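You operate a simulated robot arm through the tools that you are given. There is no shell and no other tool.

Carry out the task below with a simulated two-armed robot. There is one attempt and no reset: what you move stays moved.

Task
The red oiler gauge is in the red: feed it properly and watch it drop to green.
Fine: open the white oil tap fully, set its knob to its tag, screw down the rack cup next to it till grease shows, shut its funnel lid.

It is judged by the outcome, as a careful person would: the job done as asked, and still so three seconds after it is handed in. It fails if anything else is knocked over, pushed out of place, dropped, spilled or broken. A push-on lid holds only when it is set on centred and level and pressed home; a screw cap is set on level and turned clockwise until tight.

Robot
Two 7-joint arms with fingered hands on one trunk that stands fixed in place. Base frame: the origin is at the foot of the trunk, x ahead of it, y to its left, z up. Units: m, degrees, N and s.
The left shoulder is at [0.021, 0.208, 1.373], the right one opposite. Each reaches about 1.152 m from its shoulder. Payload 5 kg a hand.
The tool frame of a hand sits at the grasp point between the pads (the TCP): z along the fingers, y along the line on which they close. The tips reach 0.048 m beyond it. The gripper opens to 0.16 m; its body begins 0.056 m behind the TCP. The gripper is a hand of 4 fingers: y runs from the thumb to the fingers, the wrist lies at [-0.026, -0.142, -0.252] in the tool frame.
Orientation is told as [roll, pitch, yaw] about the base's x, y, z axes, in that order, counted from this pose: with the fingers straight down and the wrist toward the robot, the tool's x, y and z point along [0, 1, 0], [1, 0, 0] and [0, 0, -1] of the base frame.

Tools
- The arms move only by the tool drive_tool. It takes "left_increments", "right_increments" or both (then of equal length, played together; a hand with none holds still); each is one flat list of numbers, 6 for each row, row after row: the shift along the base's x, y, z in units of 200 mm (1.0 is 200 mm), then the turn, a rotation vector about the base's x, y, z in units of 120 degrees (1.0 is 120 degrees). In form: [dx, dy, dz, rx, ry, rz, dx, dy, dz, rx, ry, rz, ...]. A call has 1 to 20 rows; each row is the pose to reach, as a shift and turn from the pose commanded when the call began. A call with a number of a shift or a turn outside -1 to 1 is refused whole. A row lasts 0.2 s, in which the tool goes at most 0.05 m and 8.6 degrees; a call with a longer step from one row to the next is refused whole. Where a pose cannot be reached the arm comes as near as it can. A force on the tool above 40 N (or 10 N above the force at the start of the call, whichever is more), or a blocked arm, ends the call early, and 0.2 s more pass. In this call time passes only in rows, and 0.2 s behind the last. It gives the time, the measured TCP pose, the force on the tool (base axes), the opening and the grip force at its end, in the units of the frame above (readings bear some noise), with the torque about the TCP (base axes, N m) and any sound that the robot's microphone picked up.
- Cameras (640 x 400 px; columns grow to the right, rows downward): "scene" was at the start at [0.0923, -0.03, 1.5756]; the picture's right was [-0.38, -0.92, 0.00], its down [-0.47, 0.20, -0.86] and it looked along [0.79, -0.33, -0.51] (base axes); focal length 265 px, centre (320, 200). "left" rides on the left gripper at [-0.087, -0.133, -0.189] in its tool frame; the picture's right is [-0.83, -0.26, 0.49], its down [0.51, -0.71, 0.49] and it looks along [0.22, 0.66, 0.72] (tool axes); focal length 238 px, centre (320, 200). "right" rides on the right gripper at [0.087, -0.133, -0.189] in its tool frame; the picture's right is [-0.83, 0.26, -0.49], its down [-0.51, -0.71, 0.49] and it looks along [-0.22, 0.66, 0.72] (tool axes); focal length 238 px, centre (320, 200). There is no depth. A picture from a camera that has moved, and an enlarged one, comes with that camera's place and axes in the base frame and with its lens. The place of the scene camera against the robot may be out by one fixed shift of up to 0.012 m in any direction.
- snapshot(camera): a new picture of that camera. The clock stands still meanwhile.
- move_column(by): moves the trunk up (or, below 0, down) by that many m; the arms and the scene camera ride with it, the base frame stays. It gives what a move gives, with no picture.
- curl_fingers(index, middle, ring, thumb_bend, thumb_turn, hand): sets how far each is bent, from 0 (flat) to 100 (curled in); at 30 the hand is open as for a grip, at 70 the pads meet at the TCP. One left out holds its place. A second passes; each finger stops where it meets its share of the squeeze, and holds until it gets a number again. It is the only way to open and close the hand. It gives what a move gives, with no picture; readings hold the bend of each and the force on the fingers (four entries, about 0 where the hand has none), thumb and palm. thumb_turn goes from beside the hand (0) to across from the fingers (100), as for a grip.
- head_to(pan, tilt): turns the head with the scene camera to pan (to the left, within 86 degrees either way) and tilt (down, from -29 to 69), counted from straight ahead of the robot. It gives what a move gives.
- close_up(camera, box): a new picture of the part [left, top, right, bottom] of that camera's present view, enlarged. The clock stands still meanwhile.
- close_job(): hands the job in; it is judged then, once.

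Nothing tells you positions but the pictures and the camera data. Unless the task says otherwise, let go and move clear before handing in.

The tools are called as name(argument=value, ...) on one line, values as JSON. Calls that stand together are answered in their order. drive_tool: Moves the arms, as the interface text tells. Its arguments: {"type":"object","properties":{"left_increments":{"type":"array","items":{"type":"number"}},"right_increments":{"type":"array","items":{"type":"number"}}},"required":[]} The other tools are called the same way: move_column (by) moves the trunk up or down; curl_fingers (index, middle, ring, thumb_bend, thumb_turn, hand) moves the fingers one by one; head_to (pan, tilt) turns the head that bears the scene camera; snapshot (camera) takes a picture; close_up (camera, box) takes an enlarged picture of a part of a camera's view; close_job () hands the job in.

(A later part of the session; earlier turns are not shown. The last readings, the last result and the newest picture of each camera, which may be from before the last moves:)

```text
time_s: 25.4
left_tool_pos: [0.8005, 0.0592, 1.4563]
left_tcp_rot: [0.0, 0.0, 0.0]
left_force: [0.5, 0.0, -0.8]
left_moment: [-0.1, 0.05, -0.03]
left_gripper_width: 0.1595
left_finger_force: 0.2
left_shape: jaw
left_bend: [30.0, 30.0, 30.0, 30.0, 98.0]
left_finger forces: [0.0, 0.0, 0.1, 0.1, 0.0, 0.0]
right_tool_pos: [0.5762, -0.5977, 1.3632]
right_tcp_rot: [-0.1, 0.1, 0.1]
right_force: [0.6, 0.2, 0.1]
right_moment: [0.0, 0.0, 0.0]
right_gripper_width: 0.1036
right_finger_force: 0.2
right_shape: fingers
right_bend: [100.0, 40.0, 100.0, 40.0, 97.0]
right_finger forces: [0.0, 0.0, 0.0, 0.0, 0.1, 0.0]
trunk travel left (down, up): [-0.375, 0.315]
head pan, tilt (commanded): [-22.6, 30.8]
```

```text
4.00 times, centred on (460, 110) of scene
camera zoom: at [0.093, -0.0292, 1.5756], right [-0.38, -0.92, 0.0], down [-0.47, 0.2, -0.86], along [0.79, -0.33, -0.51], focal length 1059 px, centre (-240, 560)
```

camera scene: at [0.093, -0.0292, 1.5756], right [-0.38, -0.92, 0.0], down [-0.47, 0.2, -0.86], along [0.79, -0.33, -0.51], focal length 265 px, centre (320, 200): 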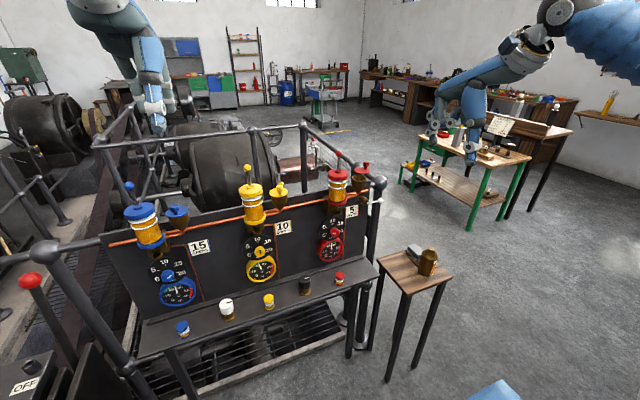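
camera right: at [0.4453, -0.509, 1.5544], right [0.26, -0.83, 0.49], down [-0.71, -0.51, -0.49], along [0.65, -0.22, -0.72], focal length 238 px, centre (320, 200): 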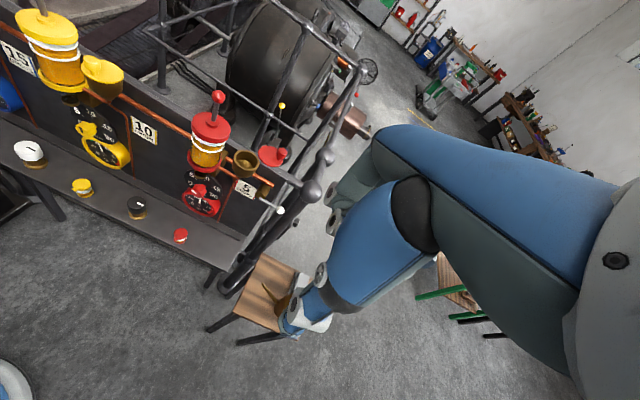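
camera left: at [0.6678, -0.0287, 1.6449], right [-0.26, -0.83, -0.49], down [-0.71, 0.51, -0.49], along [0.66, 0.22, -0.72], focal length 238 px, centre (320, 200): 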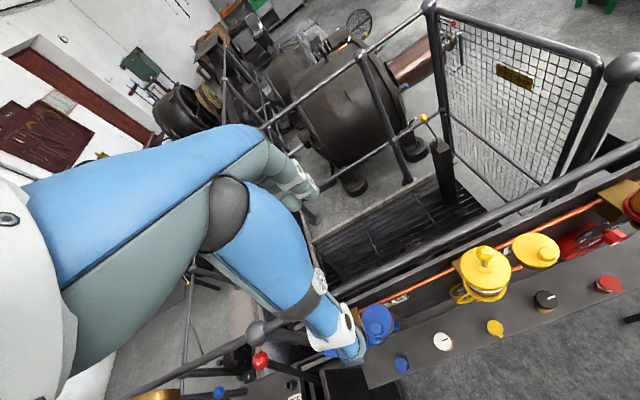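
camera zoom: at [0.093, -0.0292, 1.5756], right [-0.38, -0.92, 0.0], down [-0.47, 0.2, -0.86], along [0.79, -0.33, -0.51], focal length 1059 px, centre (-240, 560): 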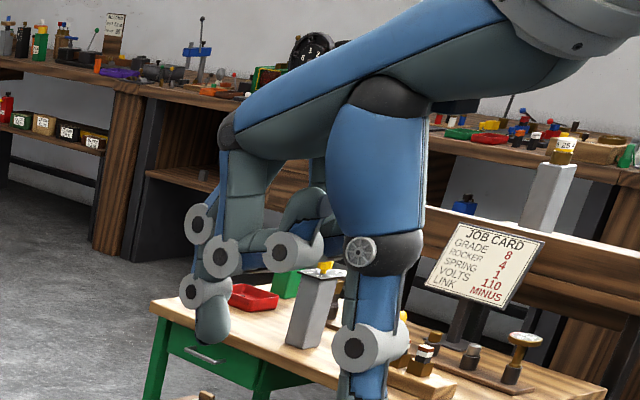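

From the hand camera, the lid centre is about [0.809, -0.487, 1.194], its knob at [0.812, -0.504] (top z≈1.223), and the pivot at about [0.804, -0.457]. I'll make the index finger a downward peg, with the other fingers curled.

curl_fingers(hand="right", index=42, middle=100, ring=100, thumb_bend=10)

snapshot(camera="scene")

close_up(camera="scene", box=[400, 60, 520, 160])

close_up(camera="right", box=[240, 100, 460, 350])

```text
time_s: 26.4
left_tool_pos: [0.7999, 0.0589, 1.4572]
left_tcp_rot: [-0.1, 0.1, 0.1]
left_force: [-0.2, 0.4, 0.7]
left_moment: [-0.02, -0.02, 0.02]
left_gripper_width: 0.1595
left_finger_force: 0.1
left_shape: jaw
left_bend: [30.0, 30.0, 30.0, 30.0, 98.0]
left_finger forces: [0.0, 0.1, 0.1, 0.0, 0.0, 0.0]
right_tool_pos: [0.5772, -0.5973, 1.3621]
right_tcp_rot: [0.0, 0.0, 0.0]
right_force: [-0.1, 0.4, -0.4]
right_moment: [0.0, 0.01, -0.01]
right_gripper_width: 0.1715
right_finger_force: 0.1
right_shape: fingers
right_bend: [42.0, 100.0, 100.0, 10.0, 97.0]
right_finger forces: [0.1, 0.0, 0.1, 0.0, 0.1, 0.0]
trunk travel left (down, up): [-0.375, 0.315]
head pan, tilt (commanded): [-22.6, 30.8]
```

```text
taken
camera scene: at [0.0924, -0.03, 1.5756], right [-0.38, -0.92, 0.0], down [-0.47, 0.2, -0.86], along [0.79, -0.33, -0.51], focal length 265 px, centre (320, 200)
```

scene: 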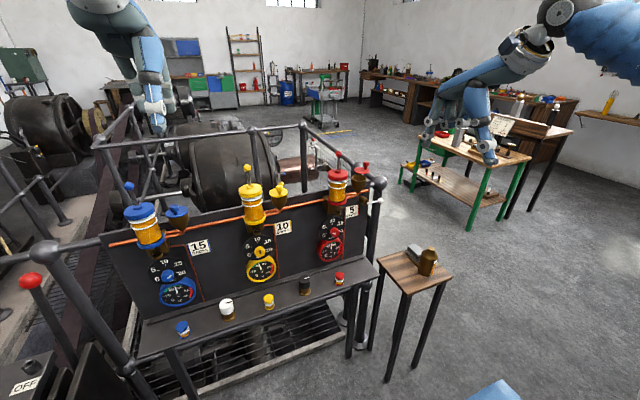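

```text
4.00 times, centred on (460, 110) of scene
camera zoom: at [0.0924, -0.03, 1.5756], right [-0.38, -0.92, 0.0], down [-0.47, 0.2, -0.86], along [0.79, -0.33, -0.51], focal length 1059 px, centre (-240, 560)
```

zoom: 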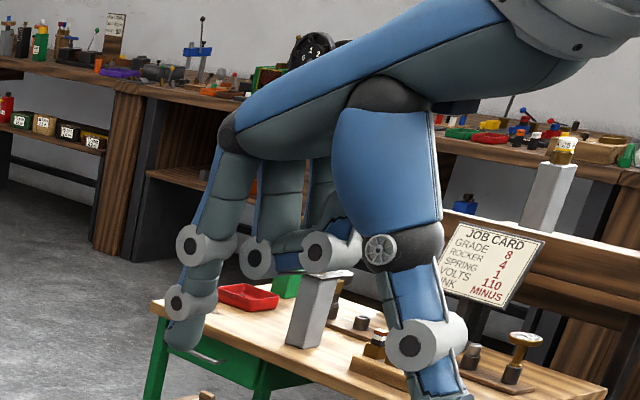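

```text
1.60 times, centred on (350, 225) of right
camera zoom: at [0.4449, -0.5099, 1.5541], right [0.26, -0.83, 0.49], down [-0.71, -0.51, -0.49], along [0.66, -0.22, -0.72], focal length 381 px, centre (272, 160)
```

zoom: 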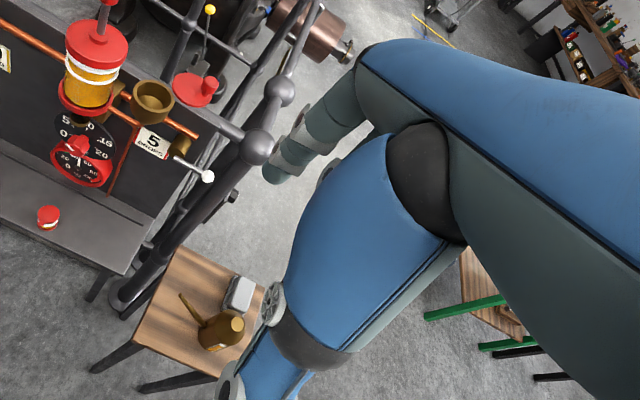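

The index tip sits about 0.068 m ahead of and 0.044 m below the TCP. I'll move the peg to the far side of the lid knob, staying above it first.

drive_tool(right_increments=[0.2, 0.03, -0.08, 0, 0, 0, 0.42, 0.07, -0.16, 0, 0, 0, 0.64, 0.11, -0.24, 0, 0, 0, 0.86, 0.15, -0.31, 0, 0, 0, 0.98, 0.2, -0.31, 0, 0, 0])

close_up(camera="scene", box=[330, 110, 450, 210])

snapshot(camera="right")

```text
time_s: 27.6
left_tool_pos: [0.7993, 0.0592, 1.4571]
left_tcp_rot: [0.0, -0.1, -0.1]
left_force: [0.2, 0.5, 0.5]
left_moment: [-0.08, 0.02, -0.01]
left_gripper_width: 0.1598
left_finger_force: 0.0
left_shape: jaw
left_bend: [30.0, 30.0, 30.0, 30.0, 98.0]
left_finger forces: [0.1, 0.1, 0.1, 0.0, 0.0, 0.0]
right_tool_pos: [0.7728, -0.5566, 1.3023]
right_tcp_rot: [-0.1, 0.0, 0.1]
right_force: [-0.7, -0.3, -0.4]
right_moment: [-0.01, -0.05, 0.04]
right_gripper_width: 0.1719
right_finger_force: 0.1
right_shape: fingers
right_bend: [42.0, 100.0, 100.0, 10.0, 97.0]
right_finger forces: [0.0, 0.0, 0.0, 0.0, 0.0, 0.0]
trunk travel left (down, up): [-0.375, 0.315]
head pan, tilt (commanded): [-22.6, 30.8]
```

```text
4.00 times, centred on (390, 160) of scene
camera zoom: at [0.0924, -0.0292, 1.5756], right [-0.38, -0.92, 0.0], down [-0.47, 0.2, -0.86], along [0.79, -0.33, -0.51], focal length 1059 px, centre (40, 360)
```

zoom: 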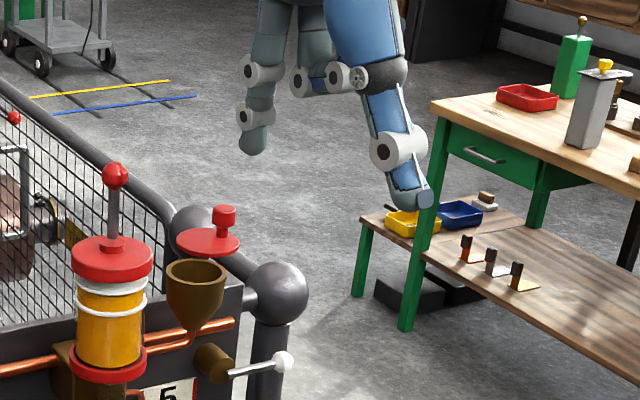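

```text
taken
camera right: at [0.6411, -0.4691, 1.4915], right [0.26, -0.83, 0.49], down [-0.71, -0.51, -0.49], along [0.65, -0.22, -0.72], focal length 238 px, centre (320, 200)
```

right: 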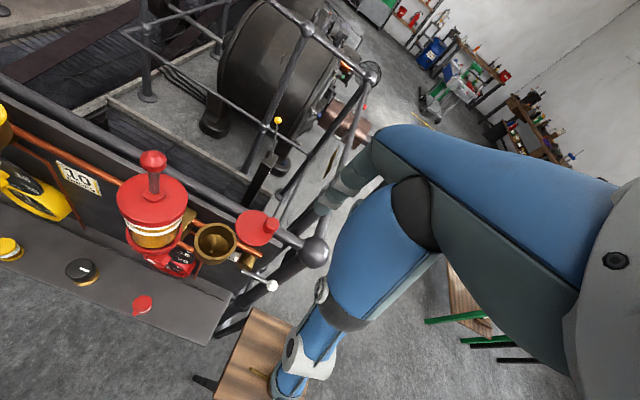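

The peg is right of and above the knob. I'll shift it behind the knob and descend partway, then check.

drive_tool(right_increments=[0.08, 0.1, 0, 0, 0, 0, 0.085, 0.2, 0, 0, 0, 0, 0.085, 0.25, -0.02, 0, 0, 0, 0.085, 0.25, -0.08, 0, 0, 0, 0.085, 0.25, -0.15, 0, 0, 0])

close_up(camera="scene", box=[340, 140, 400, 190])

close_up(camera="right", box=[180, 120, 360, 290])

```text
time_s: 28.8
left_tool_pos: [0.7999, 0.0593, 1.4569]
left_tcp_rot: [-0.1, 0.0, 0.0]
left_force: [-0.6, 0.1, 0.2]
left_moment: [0.06, 0.02, 0.04]
left_gripper_width: 0.1595
left_finger_force: 0.1
left_shape: jaw
left_bend: [30.0, 30.0, 30.0, 30.0, 98.0]
left_finger forces: [0.1, 0.1, 0.0, 0.0, 0.0, 0.0]
right_tool_pos: [0.7914, -0.509, 1.2715]
right_tcp_rot: [0.0, 0.0, -0.1]
right_force: [-0.2, -0.8, 0.2]
right_moment: [0.03, 0.0, 0.02]
right_gripper_width: 0.1716
right_finger_force: 0.0
right_shape: fingers
right_bend: [42.0, 100.0, 100.0, 10.0, 97.0]
right_finger forces: [0.0, 0.0, 0.2, 0.0, 0.1, 0.0]
trunk travel left (down, up): [-0.375, 0.315]
head pan, tilt (commanded): [-22.6, 30.8]
```

```text
8.00 times, centred on (370, 165) of scene
camera zoom: at [0.0922, -0.0306, 1.5756], right [-0.38, -0.92, 0.0], down [-0.47, 0.2, -0.86], along [0.79, -0.33, -0.51], focal length 2119 px, centre (-80, 480)
```

zoom: 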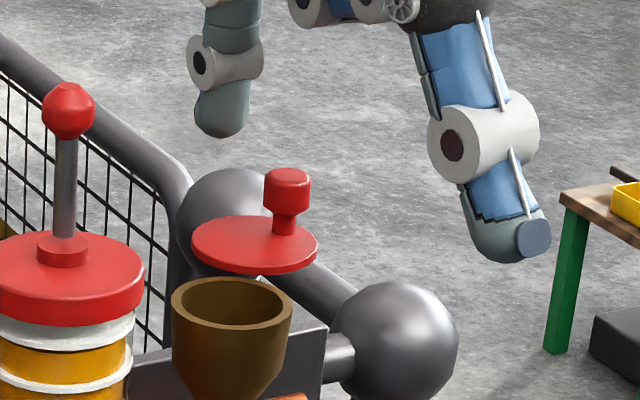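

```text
2.35 times, centred on (270, 205) of right
camera zoom: at [0.6582, -0.4207, 1.4614], right [0.26, -0.83, 0.49], down [-0.71, -0.51, -0.49], along [0.66, -0.22, -0.72], focal length 561 px, centre (438, 188)
```

zoom: 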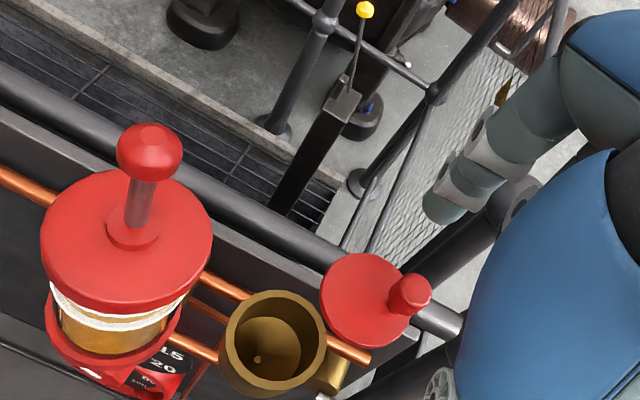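

The peg tip is behind the knob at about the right height. I'll descend the last bit and sweep the first part of the arc, then check.

drive_tool(right_increments=[0, 0, -0.05, 0, 0, 0, 0, 0, -0.0975, 0, 0, 0, -0.06, 0.003, -0.0975, 0, 0, 0, -0.1205, 0.006, -0.0975, 0, 0, 0, -0.161, -0.0165, -0.0975, 0, 0, 0, -0.2045, -0.032, -0.0975, 0, 0, 0])

close_up(camera="scene", box=[340, 140, 400, 190])

close_up(camera="right", box=[180, 120, 360, 290])

```text
time_s: 30.2
left_tool_pos: [0.7984, 0.0583, 1.4572]
left_tcp_rot: [0.0, -0.1, 0.0]
left_force: [-0.7, 0.5, 0.8]
left_moment: [0.04, -0.06, 0.04]
left_gripper_width: 0.1596
left_finger_force: 0.1
left_shape: jaw
left_bend: [30.0, 30.0, 30.0, 30.0, 98.0]
left_finger forces: [0.0, 0.0, 0.0, 0.0, 0.0, 0.0]
right_tool_pos: [0.7487, -0.5155, 1.2508]
right_tcp_rot: [0.0, 0.1, 0.0]
right_force: [0.1, 0.2, 0.0]
right_moment: [-0.01, -0.06, -0.03]
right_gripper_width: 0.1721
right_finger_force: 0.3
right_shape: fingers
right_bend: [42.0, 100.0, 100.0, 10.0, 97.0]
right_finger forces: [0.3, 0.0, 0.1, 0.0, 0.1, 0.0]
trunk travel left (down, up): [-0.375, 0.315]
head pan, tilt (commanded): [-22.6, 30.8]
```

```text
8.00 times, centred on (370, 165) of scene
camera zoom: at [0.0917, -0.0304, 1.5756], right [-0.38, -0.92, 0.0], down [-0.47, 0.2, -0.86], along [0.79, -0.33, -0.51], focal length 2119 px, centre (-80, 480)
```

zoom: 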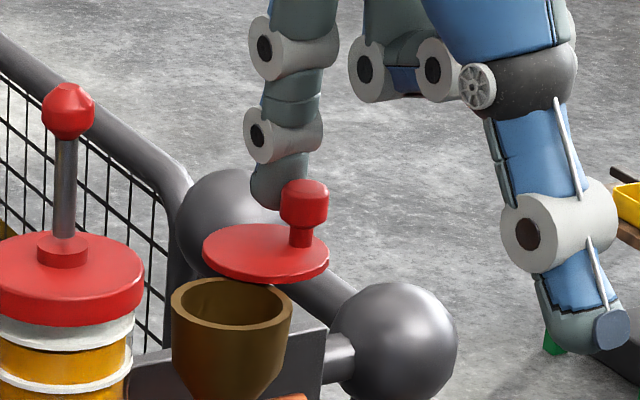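

```text
2.35 times, centred on (270, 205) of right
camera zoom: at [0.6167, -0.427, 1.4423], right [0.26, -0.83, 0.49], down [-0.71, -0.51, -0.49], along [0.66, -0.22, -0.72], focal length 561 px, centre (438, 188)
```

zoom: 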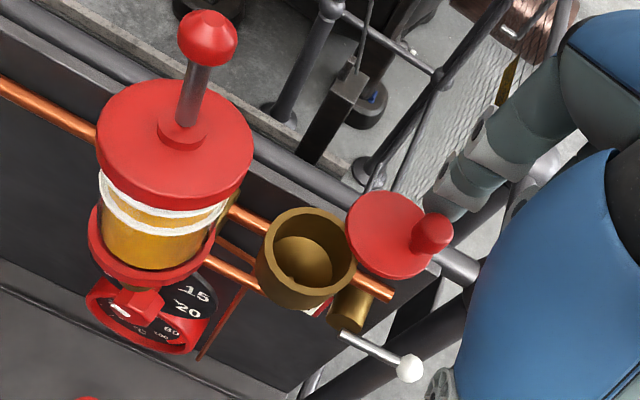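

The lid is swinging with the peg at only 0.3 N. I'll continue the arc.

drive_tool(right_increments=[-0.046, -0.0075, 0, 0, 0, 0, -0.092, -0.007, 0, 0, 0, 0, -0.1375, 0.0015, 0, 0, 0, 0, -0.1815, 0.0175, 0, 0, 0, 0])

close_up(camera="scene", box=[340, 140, 400, 190])

close_up(camera="right", box=[200, 120, 380, 290])

```text
time_s: 31.2
left_tool_pos: [0.8008, 0.0583, 1.4576]
left_tcp_rot: [-0.1, 0.0, 0.0]
left_force: [-0.1, 0.4, -0.1]
left_moment: [0.0, -0.02, 0.05]
left_gripper_width: 0.1594
left_finger_force: 0.0
left_shape: jaw
left_bend: [30.0, 30.0, 30.0, 30.0, 98.0]
left_finger forces: [0.0, 0.1, 0.0, 0.0, 0.1, 0.0]
right_tool_pos: [0.7123, -0.5092, 1.2527]
right_tcp_rot: [0.0, -0.1, 0.0]
right_force: [0.0, -0.3, 0.6]
right_moment: [-0.03, -0.02, -0.02]
right_gripper_width: 0.1724
right_finger_force: 0.0
right_shape: fingers
right_bend: [42.0, 100.0, 100.0, 10.0, 97.0]
right_finger forces: [0.2, 0.1, 0.0, 0.0, 0.0, 0.0]
trunk travel left (down, up): [-0.375, 0.315]
head pan, tilt (commanded): [-22.6, 30.8]
```

```text
8.00 times, centred on (370, 165) of scene
camera zoom: at [0.0917, -0.0302, 1.5756], right [-0.38, -0.92, 0.0], down [-0.47, 0.2, -0.86], along [0.79, -0.33, -0.51], focal length 2119 px, centre (-80, 480)
```

zoom: 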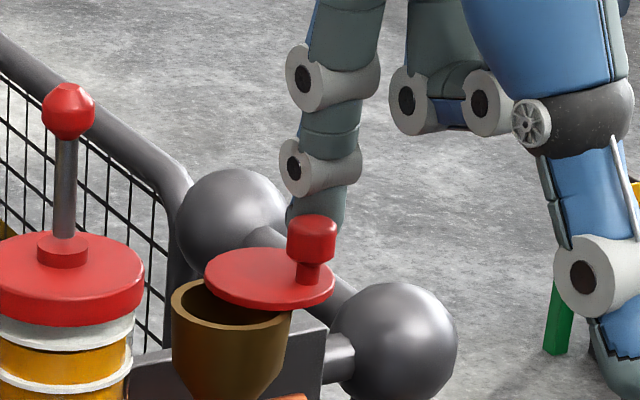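

```text
2.35 times, centred on (290, 205) of right
camera zoom: at [0.5806, -0.423, 1.4422], right [0.26, -0.83, 0.49], down [-0.71, -0.51, -0.49], along [0.66, -0.22, -0.72], focal length 561 px, centre (391, 188)
```

zoom: 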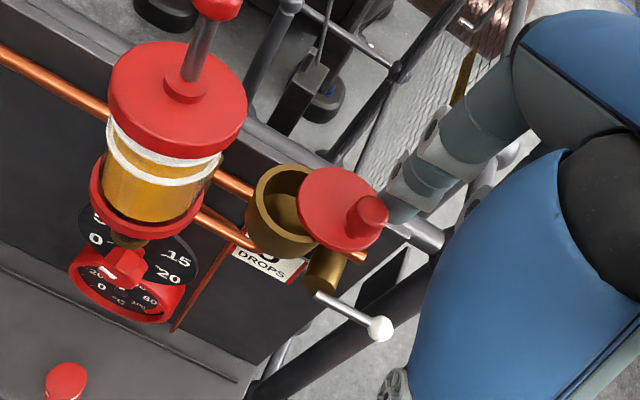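

The lid is about halfway and level. I'll continue around.

drive_tool(right_increments=[-0.0395, 0.0235, 0, 0, 0, 0, -0.075, 0.0535, 0, 0, 0, 0, -0.1045, 0.0895, 0, 0, 0, 0, -0.127, 0.13, 0, 0, 0, 0])

close_up(camera="scene", box=[340, 140, 400, 190])

close_up(camera="right", box=[200, 120, 380, 290])

```text
time_s: 32.2
left_tool_pos: [0.7992, 0.0588, 1.4575]
left_tcp_rot: [0.0, 0.0, 0.0]
left_force: [-0.1, 0.3, 0.5]
left_moment: [0.0, -0.03, 0.03]
left_gripper_width: 0.1597
left_finger_force: 0.0
left_shape: jaw
left_bend: [30.0, 30.0, 30.0, 30.0, 98.0]
left_finger forces: [0.0, 0.1, 0.0, 0.1, 0.0, 0.0]
right_tool_pos: [0.6884, -0.4842, 1.2524]
right_tcp_rot: [0.0, 0.0, -0.1]
right_force: [1.2, -1.3, 0.0]
right_moment: [-0.04, -0.01, -0.08]
right_gripper_width: 0.1723
right_finger_force: 0.1
right_shape: fingers
right_bend: [42.0, 100.0, 100.0, 10.0, 97.0]
right_finger forces: [1.1, 0.1, 0.0, 0.0, 0.0, 0.0]
trunk travel left (down, up): [-0.375, 0.315]
head pan, tilt (commanded): [-22.6, 30.8]
```

```text
8.00 times, centred on (370, 165) of scene
camera zoom: at [0.0921, -0.03, 1.5756], right [-0.38, -0.92, 0.0], down [-0.47, 0.2, -0.86], along [0.79, -0.33, -0.51], focal length 2119 px, centre (-80, 480)
```

zoom: 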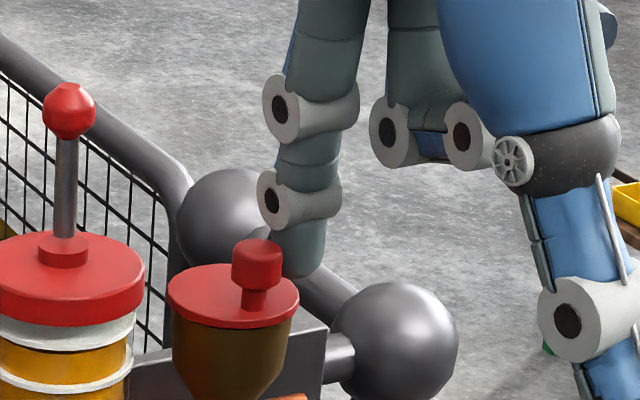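

```text
2.35 times, centred on (290, 205) of right
camera zoom: at [0.5557, -0.397, 1.442], right [0.26, -0.83, 0.49], down [-0.71, -0.51, -0.49], along [0.66, -0.22, -0.72], focal length 561 px, centre (391, 188)
```

zoom: 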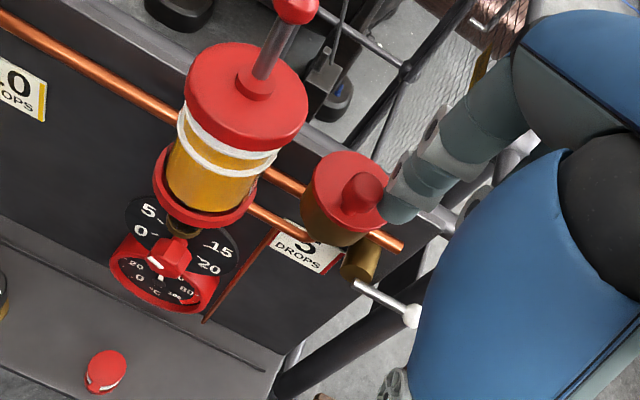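

The lid covers the funnel. I'll nudge a little further to seat it against its stop.

drive_tool(right_increments=[-0.005, 0.015, 0, 0, 0, 0, -0.009, 0.03, 0, 0, 0, 0, -0.011, 0.042, 0, 0, 0, 0])

close_up(camera="scene", box=[345, 160, 375, 190])

close_up(camera="right", box=[280, 160, 340, 220])

```text
time_s: 33.0
left_tool_pos: [0.7995, 0.056, 1.4568]
left_tcp_rot: [0.1, -0.1, 0.0]
left_force: [0.6, 0.2, 1.0]
left_moment: [0.0, 0.01, -0.02]
left_gripper_width: 0.1594
left_finger_force: 0.1
left_shape: jaw
left_bend: [30.0, 30.0, 30.0, 30.0, 98.0]
left_finger forces: [0.0, 0.0, 0.1, 0.0, 0.0, 0.0]
right_tool_pos: [0.6852, -0.4791, 1.2495]
right_tcp_rot: [0.0, -0.1, -0.2]
right_force: [2.3, -14.0, 2.3]
right_moment: [-0.38, -0.18, -0.94]
right_gripper_width: 0.174
right_finger_force: 6.7
right_shape: fingers
right_bend: [41.0, 100.0, 100.0, 10.0, 97.0]
right_finger forces: [13.5, 0.0, 0.0, 0.0, 0.1, 0.0]
trunk travel left (down, up): [-0.375, 0.315]
head pan, tilt (commanded): [-22.6, 30.8]
```

```text
13.33 times, centred on (360, 175) of scene
camera zoom: at [0.0923, -0.0318, 1.5756], right [-0.39, -0.92, 0.0], down [-0.47, 0.2, -0.86], along [0.79, -0.33, -0.51], focal length 3531 px, centre (-213, 533)
```

zoom: 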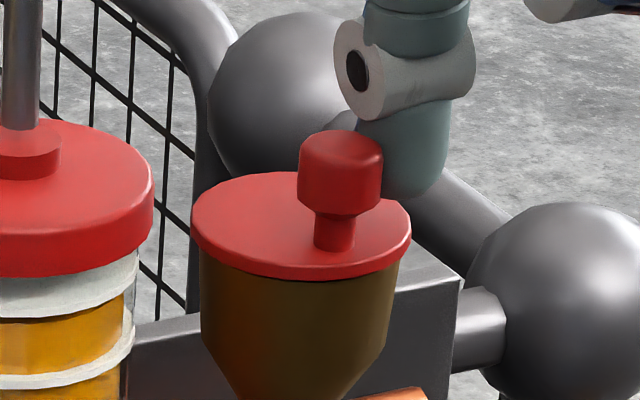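

```text
6.67 times, centred on (310, 190) of right
camera zoom: at [0.5535, -0.3912, 1.4414], right [0.26, -0.84, 0.49], down [-0.71, -0.5, -0.49], along [0.65, -0.22, -0.72], focal length 1589 px, centre (387, 267)
```

zoom: 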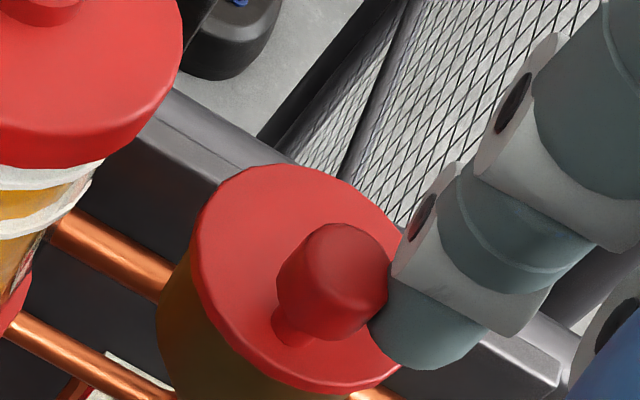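

The lid met its stop at 14 N and sits squarely over the funnel. I'll move the peg off to the right and rise.

drive_tool(right_increments=[0, -0.06, 0, 0, 0, 0, -0.01, -0.15, 0, 0, 0, 0, -0.03, -0.25, 0.1, 0, 0, 0, -0.1, -0.3, 0.3, 0, 0, 0, -0.3, -0.3, 0.4, 0, 0, 0, -0.5, -0.3, 0.4, 0, 0, 0])

close_up(camera="scene", box=[290, 150, 400, 280])

close_up(camera="scene", box=[345, 160, 375, 190])

close_up(camera="scene", box=[145, 215, 290, 310])

```text
time_s: 34.4
left_tool_pos: [0.7992, 0.0582, 1.458]
left_tcp_rot: [0.0, -0.1, -0.1]
left_force: [-0.7, 0.0, 0.4]
left_moment: [0.08, -0.05, 0.0]
left_gripper_width: 0.1596
left_finger_force: 0.0
left_shape: jaw
left_bend: [30.0, 30.0, 30.0, 30.0, 98.0]
left_finger forces: [0.1, 0.0, 0.1, 0.1, 0.1, 0.1]
right_tool_pos: [0.5859, -0.5354, 1.3334]
right_tcp_rot: [0.0, 0.0, 0.0]
right_force: [0.3, -0.7, 1.1]
right_moment: [0.03, -0.08, 0.02]
right_gripper_width: 0.1719
right_finger_force: 0.0
right_shape: fingers
right_bend: [42.0, 100.0, 100.0, 10.0, 97.0]
right_finger forces: [0.0, 0.0, 0.0, 0.0, 0.0, 0.0]
trunk travel left (down, up): [-0.375, 0.315]
head pan, tilt (commanded): [-22.6, 30.8]
```

```text
3.08 times, centred on (345, 215) of scene
camera zoom: at [0.0909, -0.0312, 1.5756], right [-0.38, -0.92, 0.0], down [-0.47, 0.2, -0.86], along [0.79, -0.33, -0.51], focal length 815 px, centre (243, 154)
```

zoom: 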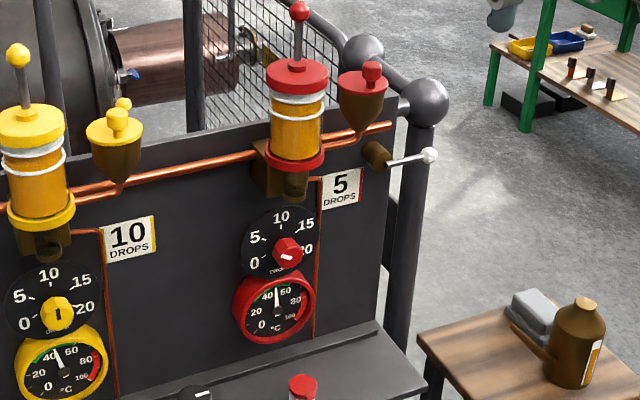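

```text
13.33 times, centred on (360, 175) of scene
camera zoom: at [0.0909, -0.0312, 1.5756], right [-0.38, -0.92, 0.0], down [-0.47, 0.2, -0.86], along [0.79, -0.33, -0.51], focal length 3531 px, centre (-213, 533)
```

zoom: 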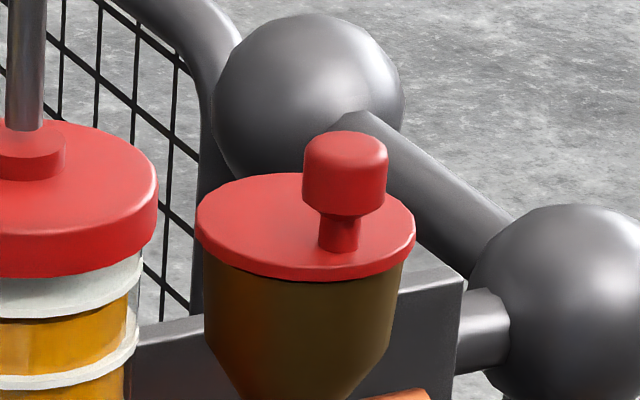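

```text
4.21 times, centred on (218, 262) of scene
camera zoom: at [0.0909, -0.0312, 1.5756], right [-0.38, -0.92, 0.0], down [-0.47, 0.2, -0.86], along [0.79, -0.33, -0.51], focal length 1115 px, centre (752, -63)
```

zoom: 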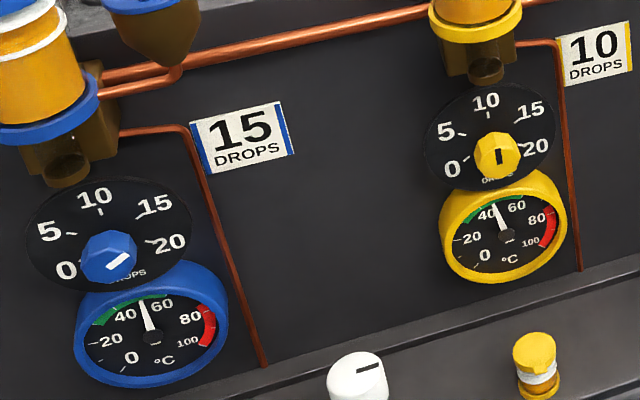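

Everything on the oiler is set: tap open, knob at 5, lid shut, gauge in the green. Next is the black grease cup at about [0.742, -0.238, 0.82]; I'll tilt the hand 50° forward-down with a sideways thumb–middle pinch so it can twist the cap without touching the panel.

curl_fingers(hand="right", index=100, middle=48, ring=100, thumb_bend=48)

drive_tool(right_increments=[0, 0.06, -0.08, 0.0217, -0.0217, -0.0597, 0, 0.12, -0.16, 0.0435, -0.0435, -0.1194, 0, 0.18, -0.24, 0.0652, -0.0652, -0.1792, 0, 0.24, -0.32, 0.087, -0.087, -0.2389, 0, 0.3, -0.4, 0.1087, -0.1087, -0.2986, 0, 0.36, -0.48, 0.1305, -0.1305, -0.3583, 0, 0.42, -0.56, 0.1522, -0.1522, -0.418, 0, 0.48, -0.64, 0.1739, -0.1739, -0.4777, 0, 0.54, -0.72, 0.1957, -0.1957, -0.5375, 0, 0.6, -0.8, 0.2174, -0.2174, -0.5972, 0, 0.66, -0.88, 0.2392, -0.2392, -0.6569, 0, 0.72, -0.96, 0.2609, -0.2609, -0.7166])

snapshot(camera="scene")

snapshot(camera="right")

```text
time_s: 35.4
left_tool_pos: [0.7993, 0.0581, 1.4576]
left_tcp_rot: [-0.1, -0.1, 0.0]
left_force: [0.5, 0.1, 0.0]
left_moment: [-0.02, 0.01, 0.01]
left_gripper_width: 0.1596
left_finger_force: 0.1
left_shape: jaw
left_bend: [30.0, 30.0, 30.0, 30.0, 98.0]
left_finger forces: [0.0, 0.1, 0.0, 0.0, 0.0, 0.0]
right_tool_pos: [0.5852, -0.5359, 1.3318]
right_tcp_rot: [0.0, 0.1, 0.0]
right_force: [0.1, 1.1, -1.5]
right_moment: [0.02, -0.01, 0.01]
right_gripper_width: 0.0973
right_finger_force: 0.1
right_shape: fingers
right_bend: [100.0, 48.0, 100.0, 48.0, 97.0]
right_finger forces: [0.0, 0.0, 0.0, 0.0, 0.0, 0.0]
trunk travel left (down, up): [-0.375, 0.315]
head pan, tilt (commanded): [-22.6, 30.8]
```

```text
time_s: 38.0
left_tool_pos: [0.8006, 0.0607, 1.4555]
left_tcp_rot: [0.0, 0.1, 0.0]
left_force: [0.5, 1.1, -0.2]
left_moment: [-0.09, 0.0, -0.02]
left_gripper_width: 0.1598
left_finger_force: 0.1
left_shape: jaw
left_bend: [30.0, 30.0, 30.0, 30.0, 98.0]
left_finger forces: [0.0, 0.1, 0.1, 0.0, 0.0, 0.1]
right_tool_pos: [0.5857, -0.3907, 1.1399]
right_tcp_rot: [39.9, 0.0, -90.1]
right_force: [-0.1, 0.5, 1.3]
right_moment: [-0.03, 0.01, -0.05]
right_gripper_width: 0.0975
right_finger_force: 0.0
right_shape: fingers
right_bend: [100.0, 48.0, 100.0, 48.0, 97.0]
right_finger forces: [0.0, 0.0, 0.1, 0.1, 0.0, 0.0]
trunk travel left (down, up): [-0.375, 0.315]
head pan, tilt (commanded): [-22.6, 30.8]
```

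```text
taken
camera scene: at [0.0935, -0.0287, 1.5755], right [-0.38, -0.92, 0.0], down [-0.47, 0.2, -0.86], along [0.79, -0.33, -0.51], focal length 265 px, centre (320, 200)
```

scene: 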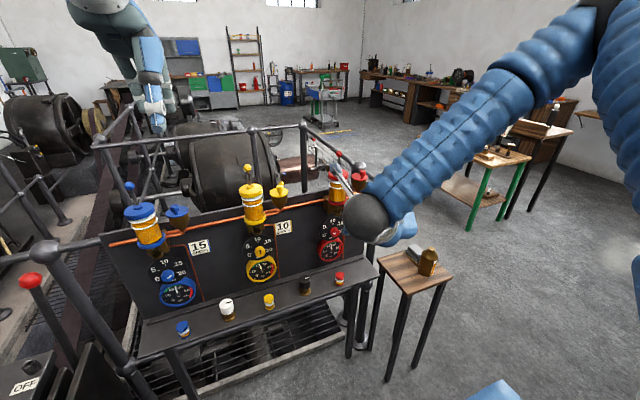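

```text
taken
camera right: at [0.5317, -0.2572, 1.3412], right [-0.95, -0.26, -0.16], down [-0.07, 0.71, -0.7], along [0.3, -0.66, -0.69], focal length 238 px, centre (320, 200)
```

right: 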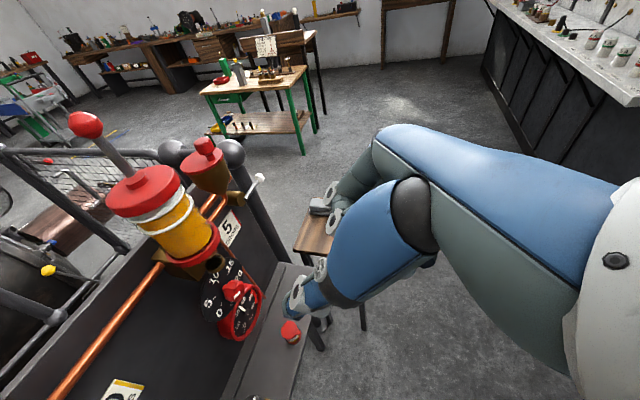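

The hand is now tilted and in free space. I'll move it above and in front of the black cup.

drive_tool(right_increments=[0.05, 0.15, -0.12, 0, 0, 0, 0.1, 0.3, -0.24, 0, 0, 0, 0.18, 0.45, -0.36, 0, 0, 0, 0.26, 0.6, -0.48, 0, 0, 0, 0.34, 0.72, -0.6, 0, 0, 0, 0.38, 0.76, -0.72, 0, 0, 0])

snapshot(camera="scene")

snapshot(camera="right")

snapshot(camera="left")

```text
time_s: 39.4
left_tool_pos: [0.8007, 0.0593, 1.4561]
left_tcp_rot: [0.0, 0.1, 0.0]
left_force: [0.2, 0.2, -0.1]
left_moment: [-0.02, 0.04, -0.02]
left_gripper_width: 0.1596
left_finger_force: 0.0
left_shape: jaw
left_bend: [30.0, 30.0, 30.0, 30.0, 98.0]
left_finger forces: [0.0, 0.1, 0.1, 0.1, 0.0, 0.1]
right_tool_pos: [0.6624, -0.2394, 0.995]
right_tcp_rot: [40.0, -0.1, -90.1]
right_force: [-0.1, 0.4, -0.9]
right_moment: [0.01, 0.03, -0.03]
right_gripper_width: 0.0971
right_finger_force: 0.0
right_shape: fingers
right_bend: [100.0, 48.0, 100.0, 48.0, 97.0]
right_finger forces: [0.0, 0.1, 0.1, 0.1, 0.0, 0.1]
trunk travel left (down, up): [-0.375, 0.315]
head pan, tilt (commanded): [-22.6, 30.8]
```

```text
taken
camera scene: at [0.0933, -0.0299, 1.5755], right [-0.38, -0.92, 0.0], down [-0.47, 0.2, -0.86], along [0.79, -0.33, -0.51], focal length 265 px, centre (320, 200)
```

scene: 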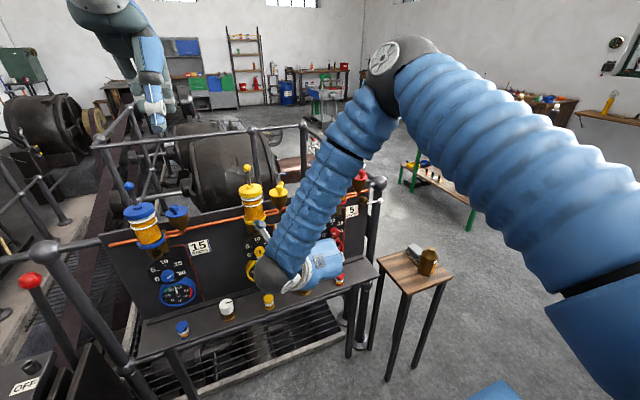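

```text
taken
camera right: at [0.6085, -0.1065, 1.1968], right [-0.95, -0.26, -0.16], down [-0.07, 0.71, -0.7], along [0.3, -0.66, -0.69], focal length 238 px, centre (320, 200)
```

right: 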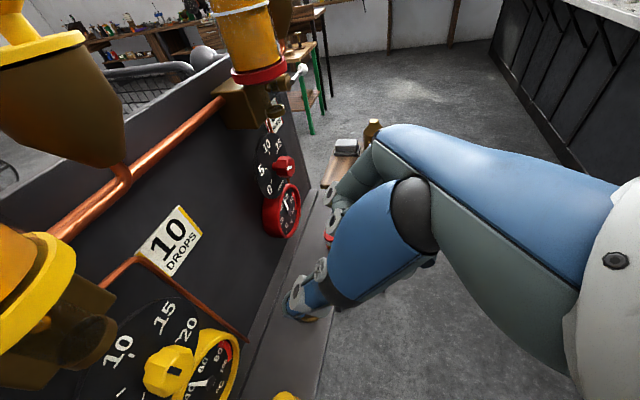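

```text
taken
camera left: at [0.669, -0.028, 1.6442], right [-0.26, -0.83, -0.49], down [-0.71, 0.51, -0.49], along [0.66, 0.22, -0.72], focal length 238 px, centre (320, 200)
```

left: 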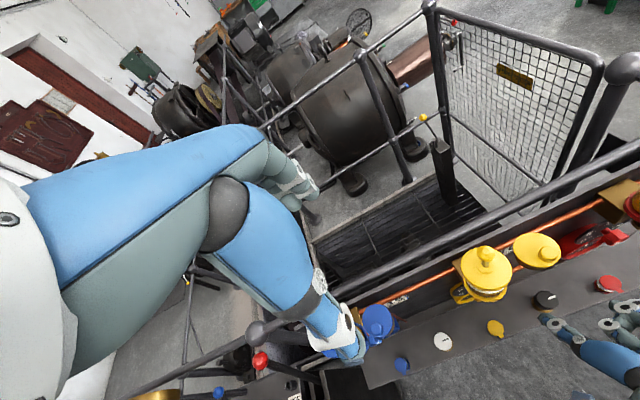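

The right hand is above and in front of the cup. I'll use zooms from the left and right cameras to locate the cup precisely.

close_up(camera="left", box=[500, 270, 640, 380])

close_up(camera="right", box=[240, 220, 380, 340])

close_up(camera="scene", box=[230, 210, 370, 330])

```text
3.64 times, centred on (570, 325) of left
camera zoom: at [0.669, -0.028, 1.6442], right [-0.26, -0.83, -0.49], down [-0.71, 0.51, -0.49], along [0.66, 0.22, -0.72], focal length 867 px, centre (-589, -254)
```

zoom: 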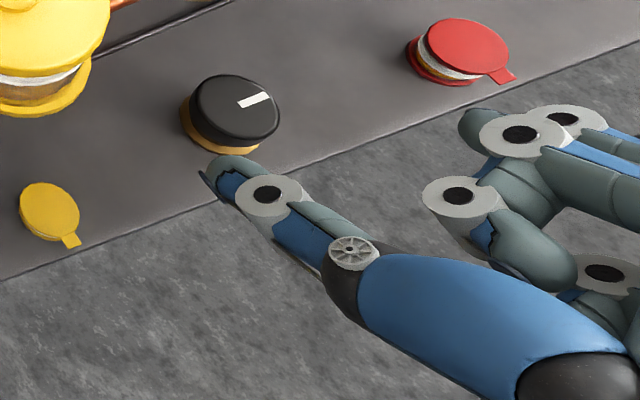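

```text
3.33 times, centred on (310, 280) of right
camera zoom: at [0.6085, -0.1065, 1.1968], right [-0.95, -0.26, -0.16], down [-0.07, 0.71, -0.7], along [0.3, -0.66, -0.69], focal length 794 px, centre (353, -67)
```

zoom: 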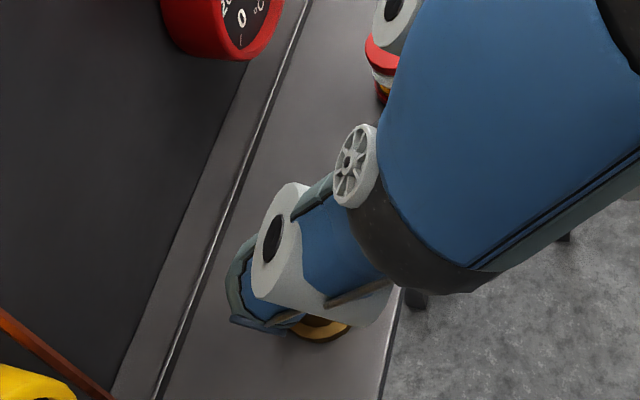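

```text
3.33 times, centred on (300, 270) of scene
camera zoom: at [0.0933, -0.0299, 1.5755], right [-0.38, -0.92, 0.0], down [-0.47, 0.2, -0.86], along [0.79, -0.33, -0.51], focal length 883 px, centre (387, -33)
```

zoom: 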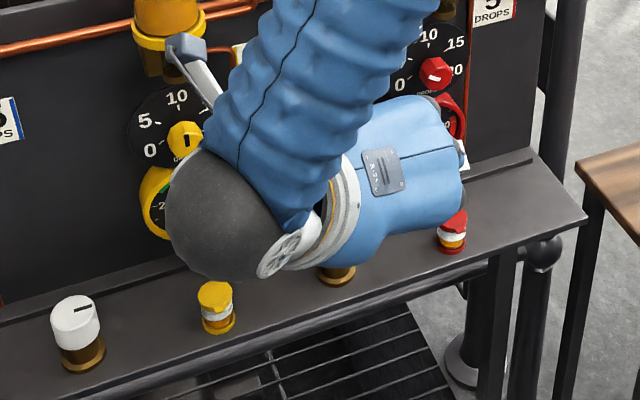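

The cup's cap centre is about [0.740, -0.240], top z≈0.825. I'll lower the tilt to 35° and yaw the hand +55° to get the longest clockwise twisting stroke, staying above the cup for now.

drive_tool(right_increments=[0.006, -0.07, -0.03, 0.0086, -0.0165, 0.0651, 0.011, -0.137, -0.064, 0.0171, -0.0329, 0.1301, 0.017, -0.205, -0.096, 0.0257, -0.0494, 0.1952, 0.023, -0.273, -0.129, 0.0343, -0.0658, 0.2602, 0.029, -0.341, -0.161, 0.0429, -0.0823, 0.3253, 0.034, -0.41, -0.193, 0.0514, -0.0987, 0.3903, 0.04, -0.478, -0.225, 0.06, -0.1152, 0.4554])

close_up(camera="left", box=[500, 250, 640, 360])

snapshot(camera="right")

snapshot(camera="scene")

```text
time_s: 41.0
left_tool_pos: [0.8, 0.0569, 1.4568]
left_tcp_rot: [0.1, -0.1, -0.1]
left_force: [-0.8, -1.6, -0.3]
left_moment: [0.16, 0.02, 0.03]
left_gripper_width: 0.1596
left_finger_force: 0.0
left_shape: jaw
left_bend: [30.0, 30.0, 30.0, 30.0, 98.0]
left_finger forces: [0.0, 0.0, 0.0, 0.0, 0.1, 0.0]
right_tool_pos: [0.6679, -0.337, 0.9499]
right_tcp_rot: [54.9, 0.1, -35.0]
right_force: [1.1, 0.8, -0.1]
right_moment: [0.0, -0.02, 0.02]
right_gripper_width: 0.0972
right_finger_force: 0.1
right_shape: fingers
right_bend: [100.0, 48.0, 100.0, 48.0, 97.0]
right_finger forces: [0.0, 0.0, 0.0, 0.1, 0.0, 0.1]
trunk travel left (down, up): [-0.375, 0.315]
head pan, tilt (commanded): [-22.6, 30.8]
```

```text
3.64 times, centred on (570, 305) of left
camera zoom: at [0.6677, -0.0306, 1.6447], right [-0.26, -0.83, -0.49], down [-0.71, 0.51, -0.49], along [0.66, 0.22, -0.72], focal length 867 px, centre (-589, -182)
```

zoom: 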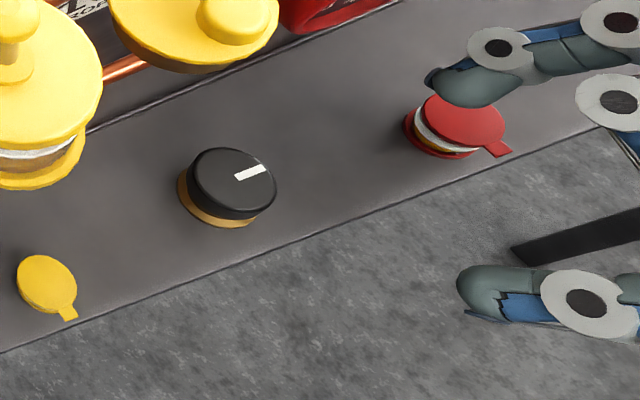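

```text
taken
camera right: at [0.5006, -0.3465, 1.1308], right [-0.29, -0.87, -0.41], down [-0.52, 0.5, -0.69], along [0.8, 0.01, -0.6], focal length 238 px, centre (320, 200)
```

right: 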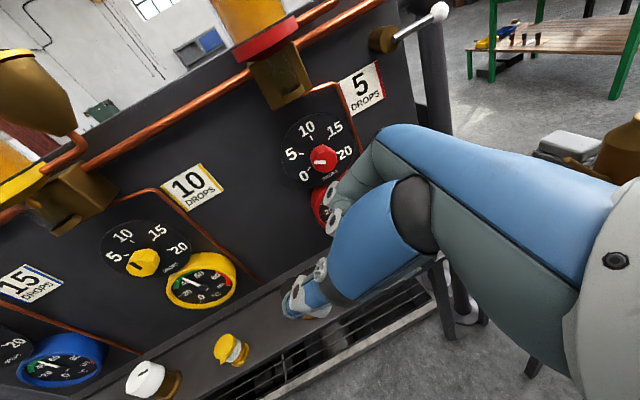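

```text
taken
camera scene: at [0.0923, -0.0321, 1.5755], right [-0.38, -0.92, 0.0], down [-0.47, 0.2, -0.86], along [0.79, -0.33, -0.51], focal length 265 px, centre (320, 200)
```

scene: 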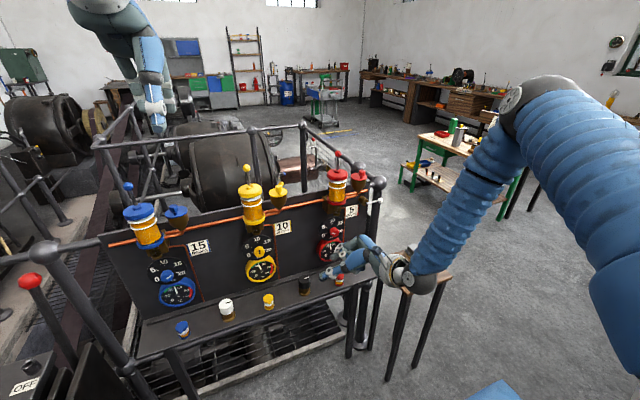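

Good clear view from the scene camera now. I'll zoom to check the hand against the cup before descending.

close_up(camera="scene", box=[270, 210, 400, 320])

close_up(camera="right", box=[240, 220, 400, 360])

```text
3.64 times, centred on (335, 265) of scene
camera zoom: at [0.0923, -0.0321, 1.5755], right [-0.38, -0.92, 0.0], down [-0.47, 0.2, -0.86], along [0.79, -0.33, -0.51], focal length 963 px, centre (266, -36)
```

zoom: 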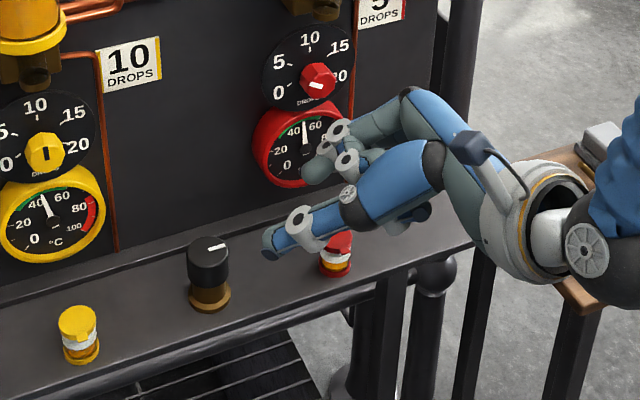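

```text
2.86 times, centred on (320, 290) of right
camera zoom: at [0.5006, -0.3465, 1.1308], right [-0.29, -0.87, -0.41], down [-0.52, 0.5, -0.69], along [0.8, 0.01, -0.6], focal length 681 px, centre (320, -57)
```

zoom: 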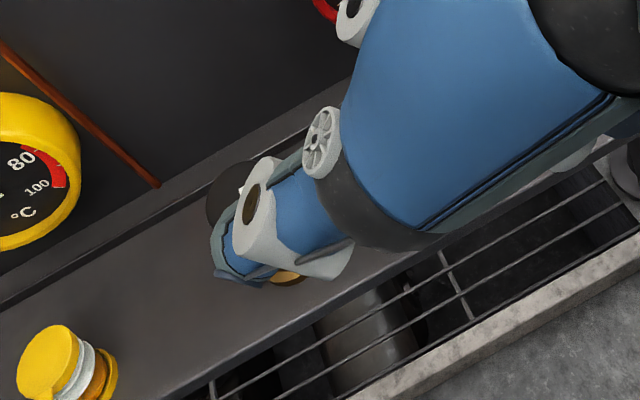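

Clear of the red jar and panel. I'll move over the cup with the fingers straddling it, still above the cap.

drive_tool(right_increments=[0.09, 0.12, -0.05, 0, 0, 0, 0.18, 0.24, -0.1, 0, 0, 0, 0.2775, 0.3675, -0.175, 0, 0, 0])

close_up(camera="scene", box=[270, 210, 400, 320])

close_up(camera="left", box=[480, 250, 620, 360])

close_up(camera="right", box=[240, 200, 400, 340])

```text
time_s: 41.8
left_tool_pos: [0.801, 0.0599, 1.4562]
left_tcp_rot: [0.0, 0.1, 0.0]
left_force: [0.9, 0.0, 0.0]
left_moment: [-0.08, 0.07, -0.03]
left_gripper_width: 0.1595
left_finger_force: 0.1
left_shape: jaw
left_bend: [30.0, 30.0, 30.0, 30.0, 98.0]
left_finger forces: [0.0, 0.0, 0.1, 0.0, 0.0, 0.0]
right_tool_pos: [0.725, -0.2619, 0.9143]
right_tcp_rot: [54.9, 0.1, -35.1]
right_force: [0.0, 0.1, 0.0]
right_moment: [0.05, 0.0, 0.02]
right_gripper_width: 0.0972
right_finger_force: 0.0
right_shape: fingers
right_bend: [100.0, 48.0, 100.0, 48.0, 97.0]
right_finger forces: [0.1, 0.1, 0.1, 0.0, 0.0, 0.1]
trunk travel left (down, up): [-0.375, 0.315]
head pan, tilt (commanded): [-22.6, 30.8]
```

```text
3.64 times, centred on (335, 265) of scene
camera zoom: at [0.0936, -0.0289, 1.5755], right [-0.38, -0.92, 0.0], down [-0.47, 0.2, -0.86], along [0.79, -0.33, -0.51], focal length 963 px, centre (266, -36)
```

zoom: 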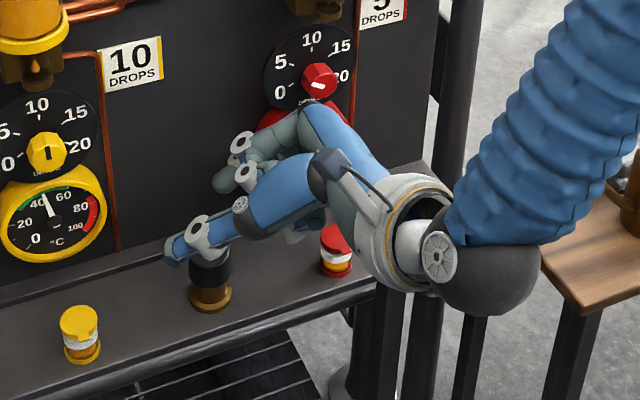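

```text
3.64 times, centred on (550, 305) of left
camera zoom: at [0.6695, -0.0267, 1.644], right [-0.26, -0.83, -0.49], down [-0.71, 0.51, -0.49], along [0.65, 0.22, -0.72], focal length 867 px, centre (-516, -182)
```

zoom: 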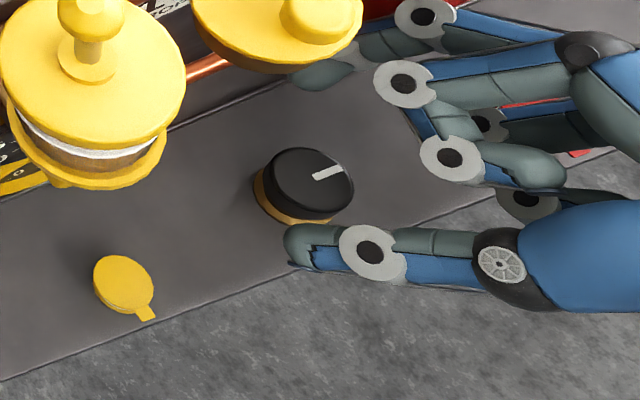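

```text
2.86 times, centred on (320, 270) of right
camera zoom: at [0.557, -0.2707, 1.0958], right [-0.29, -0.87, -0.4], down [-0.52, 0.5, -0.7], along [0.8, 0.0, -0.6], focal length 681 px, centre (320, 0)
```

zoom: 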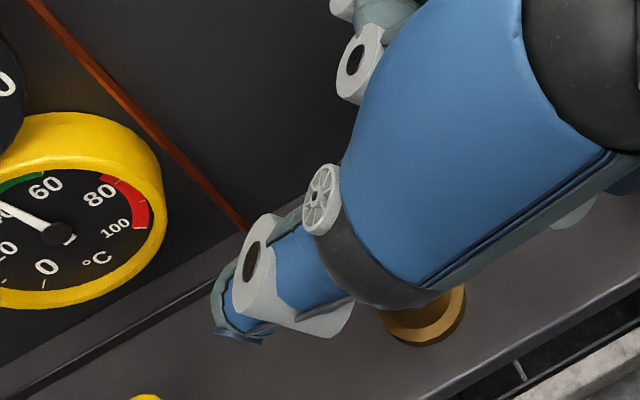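

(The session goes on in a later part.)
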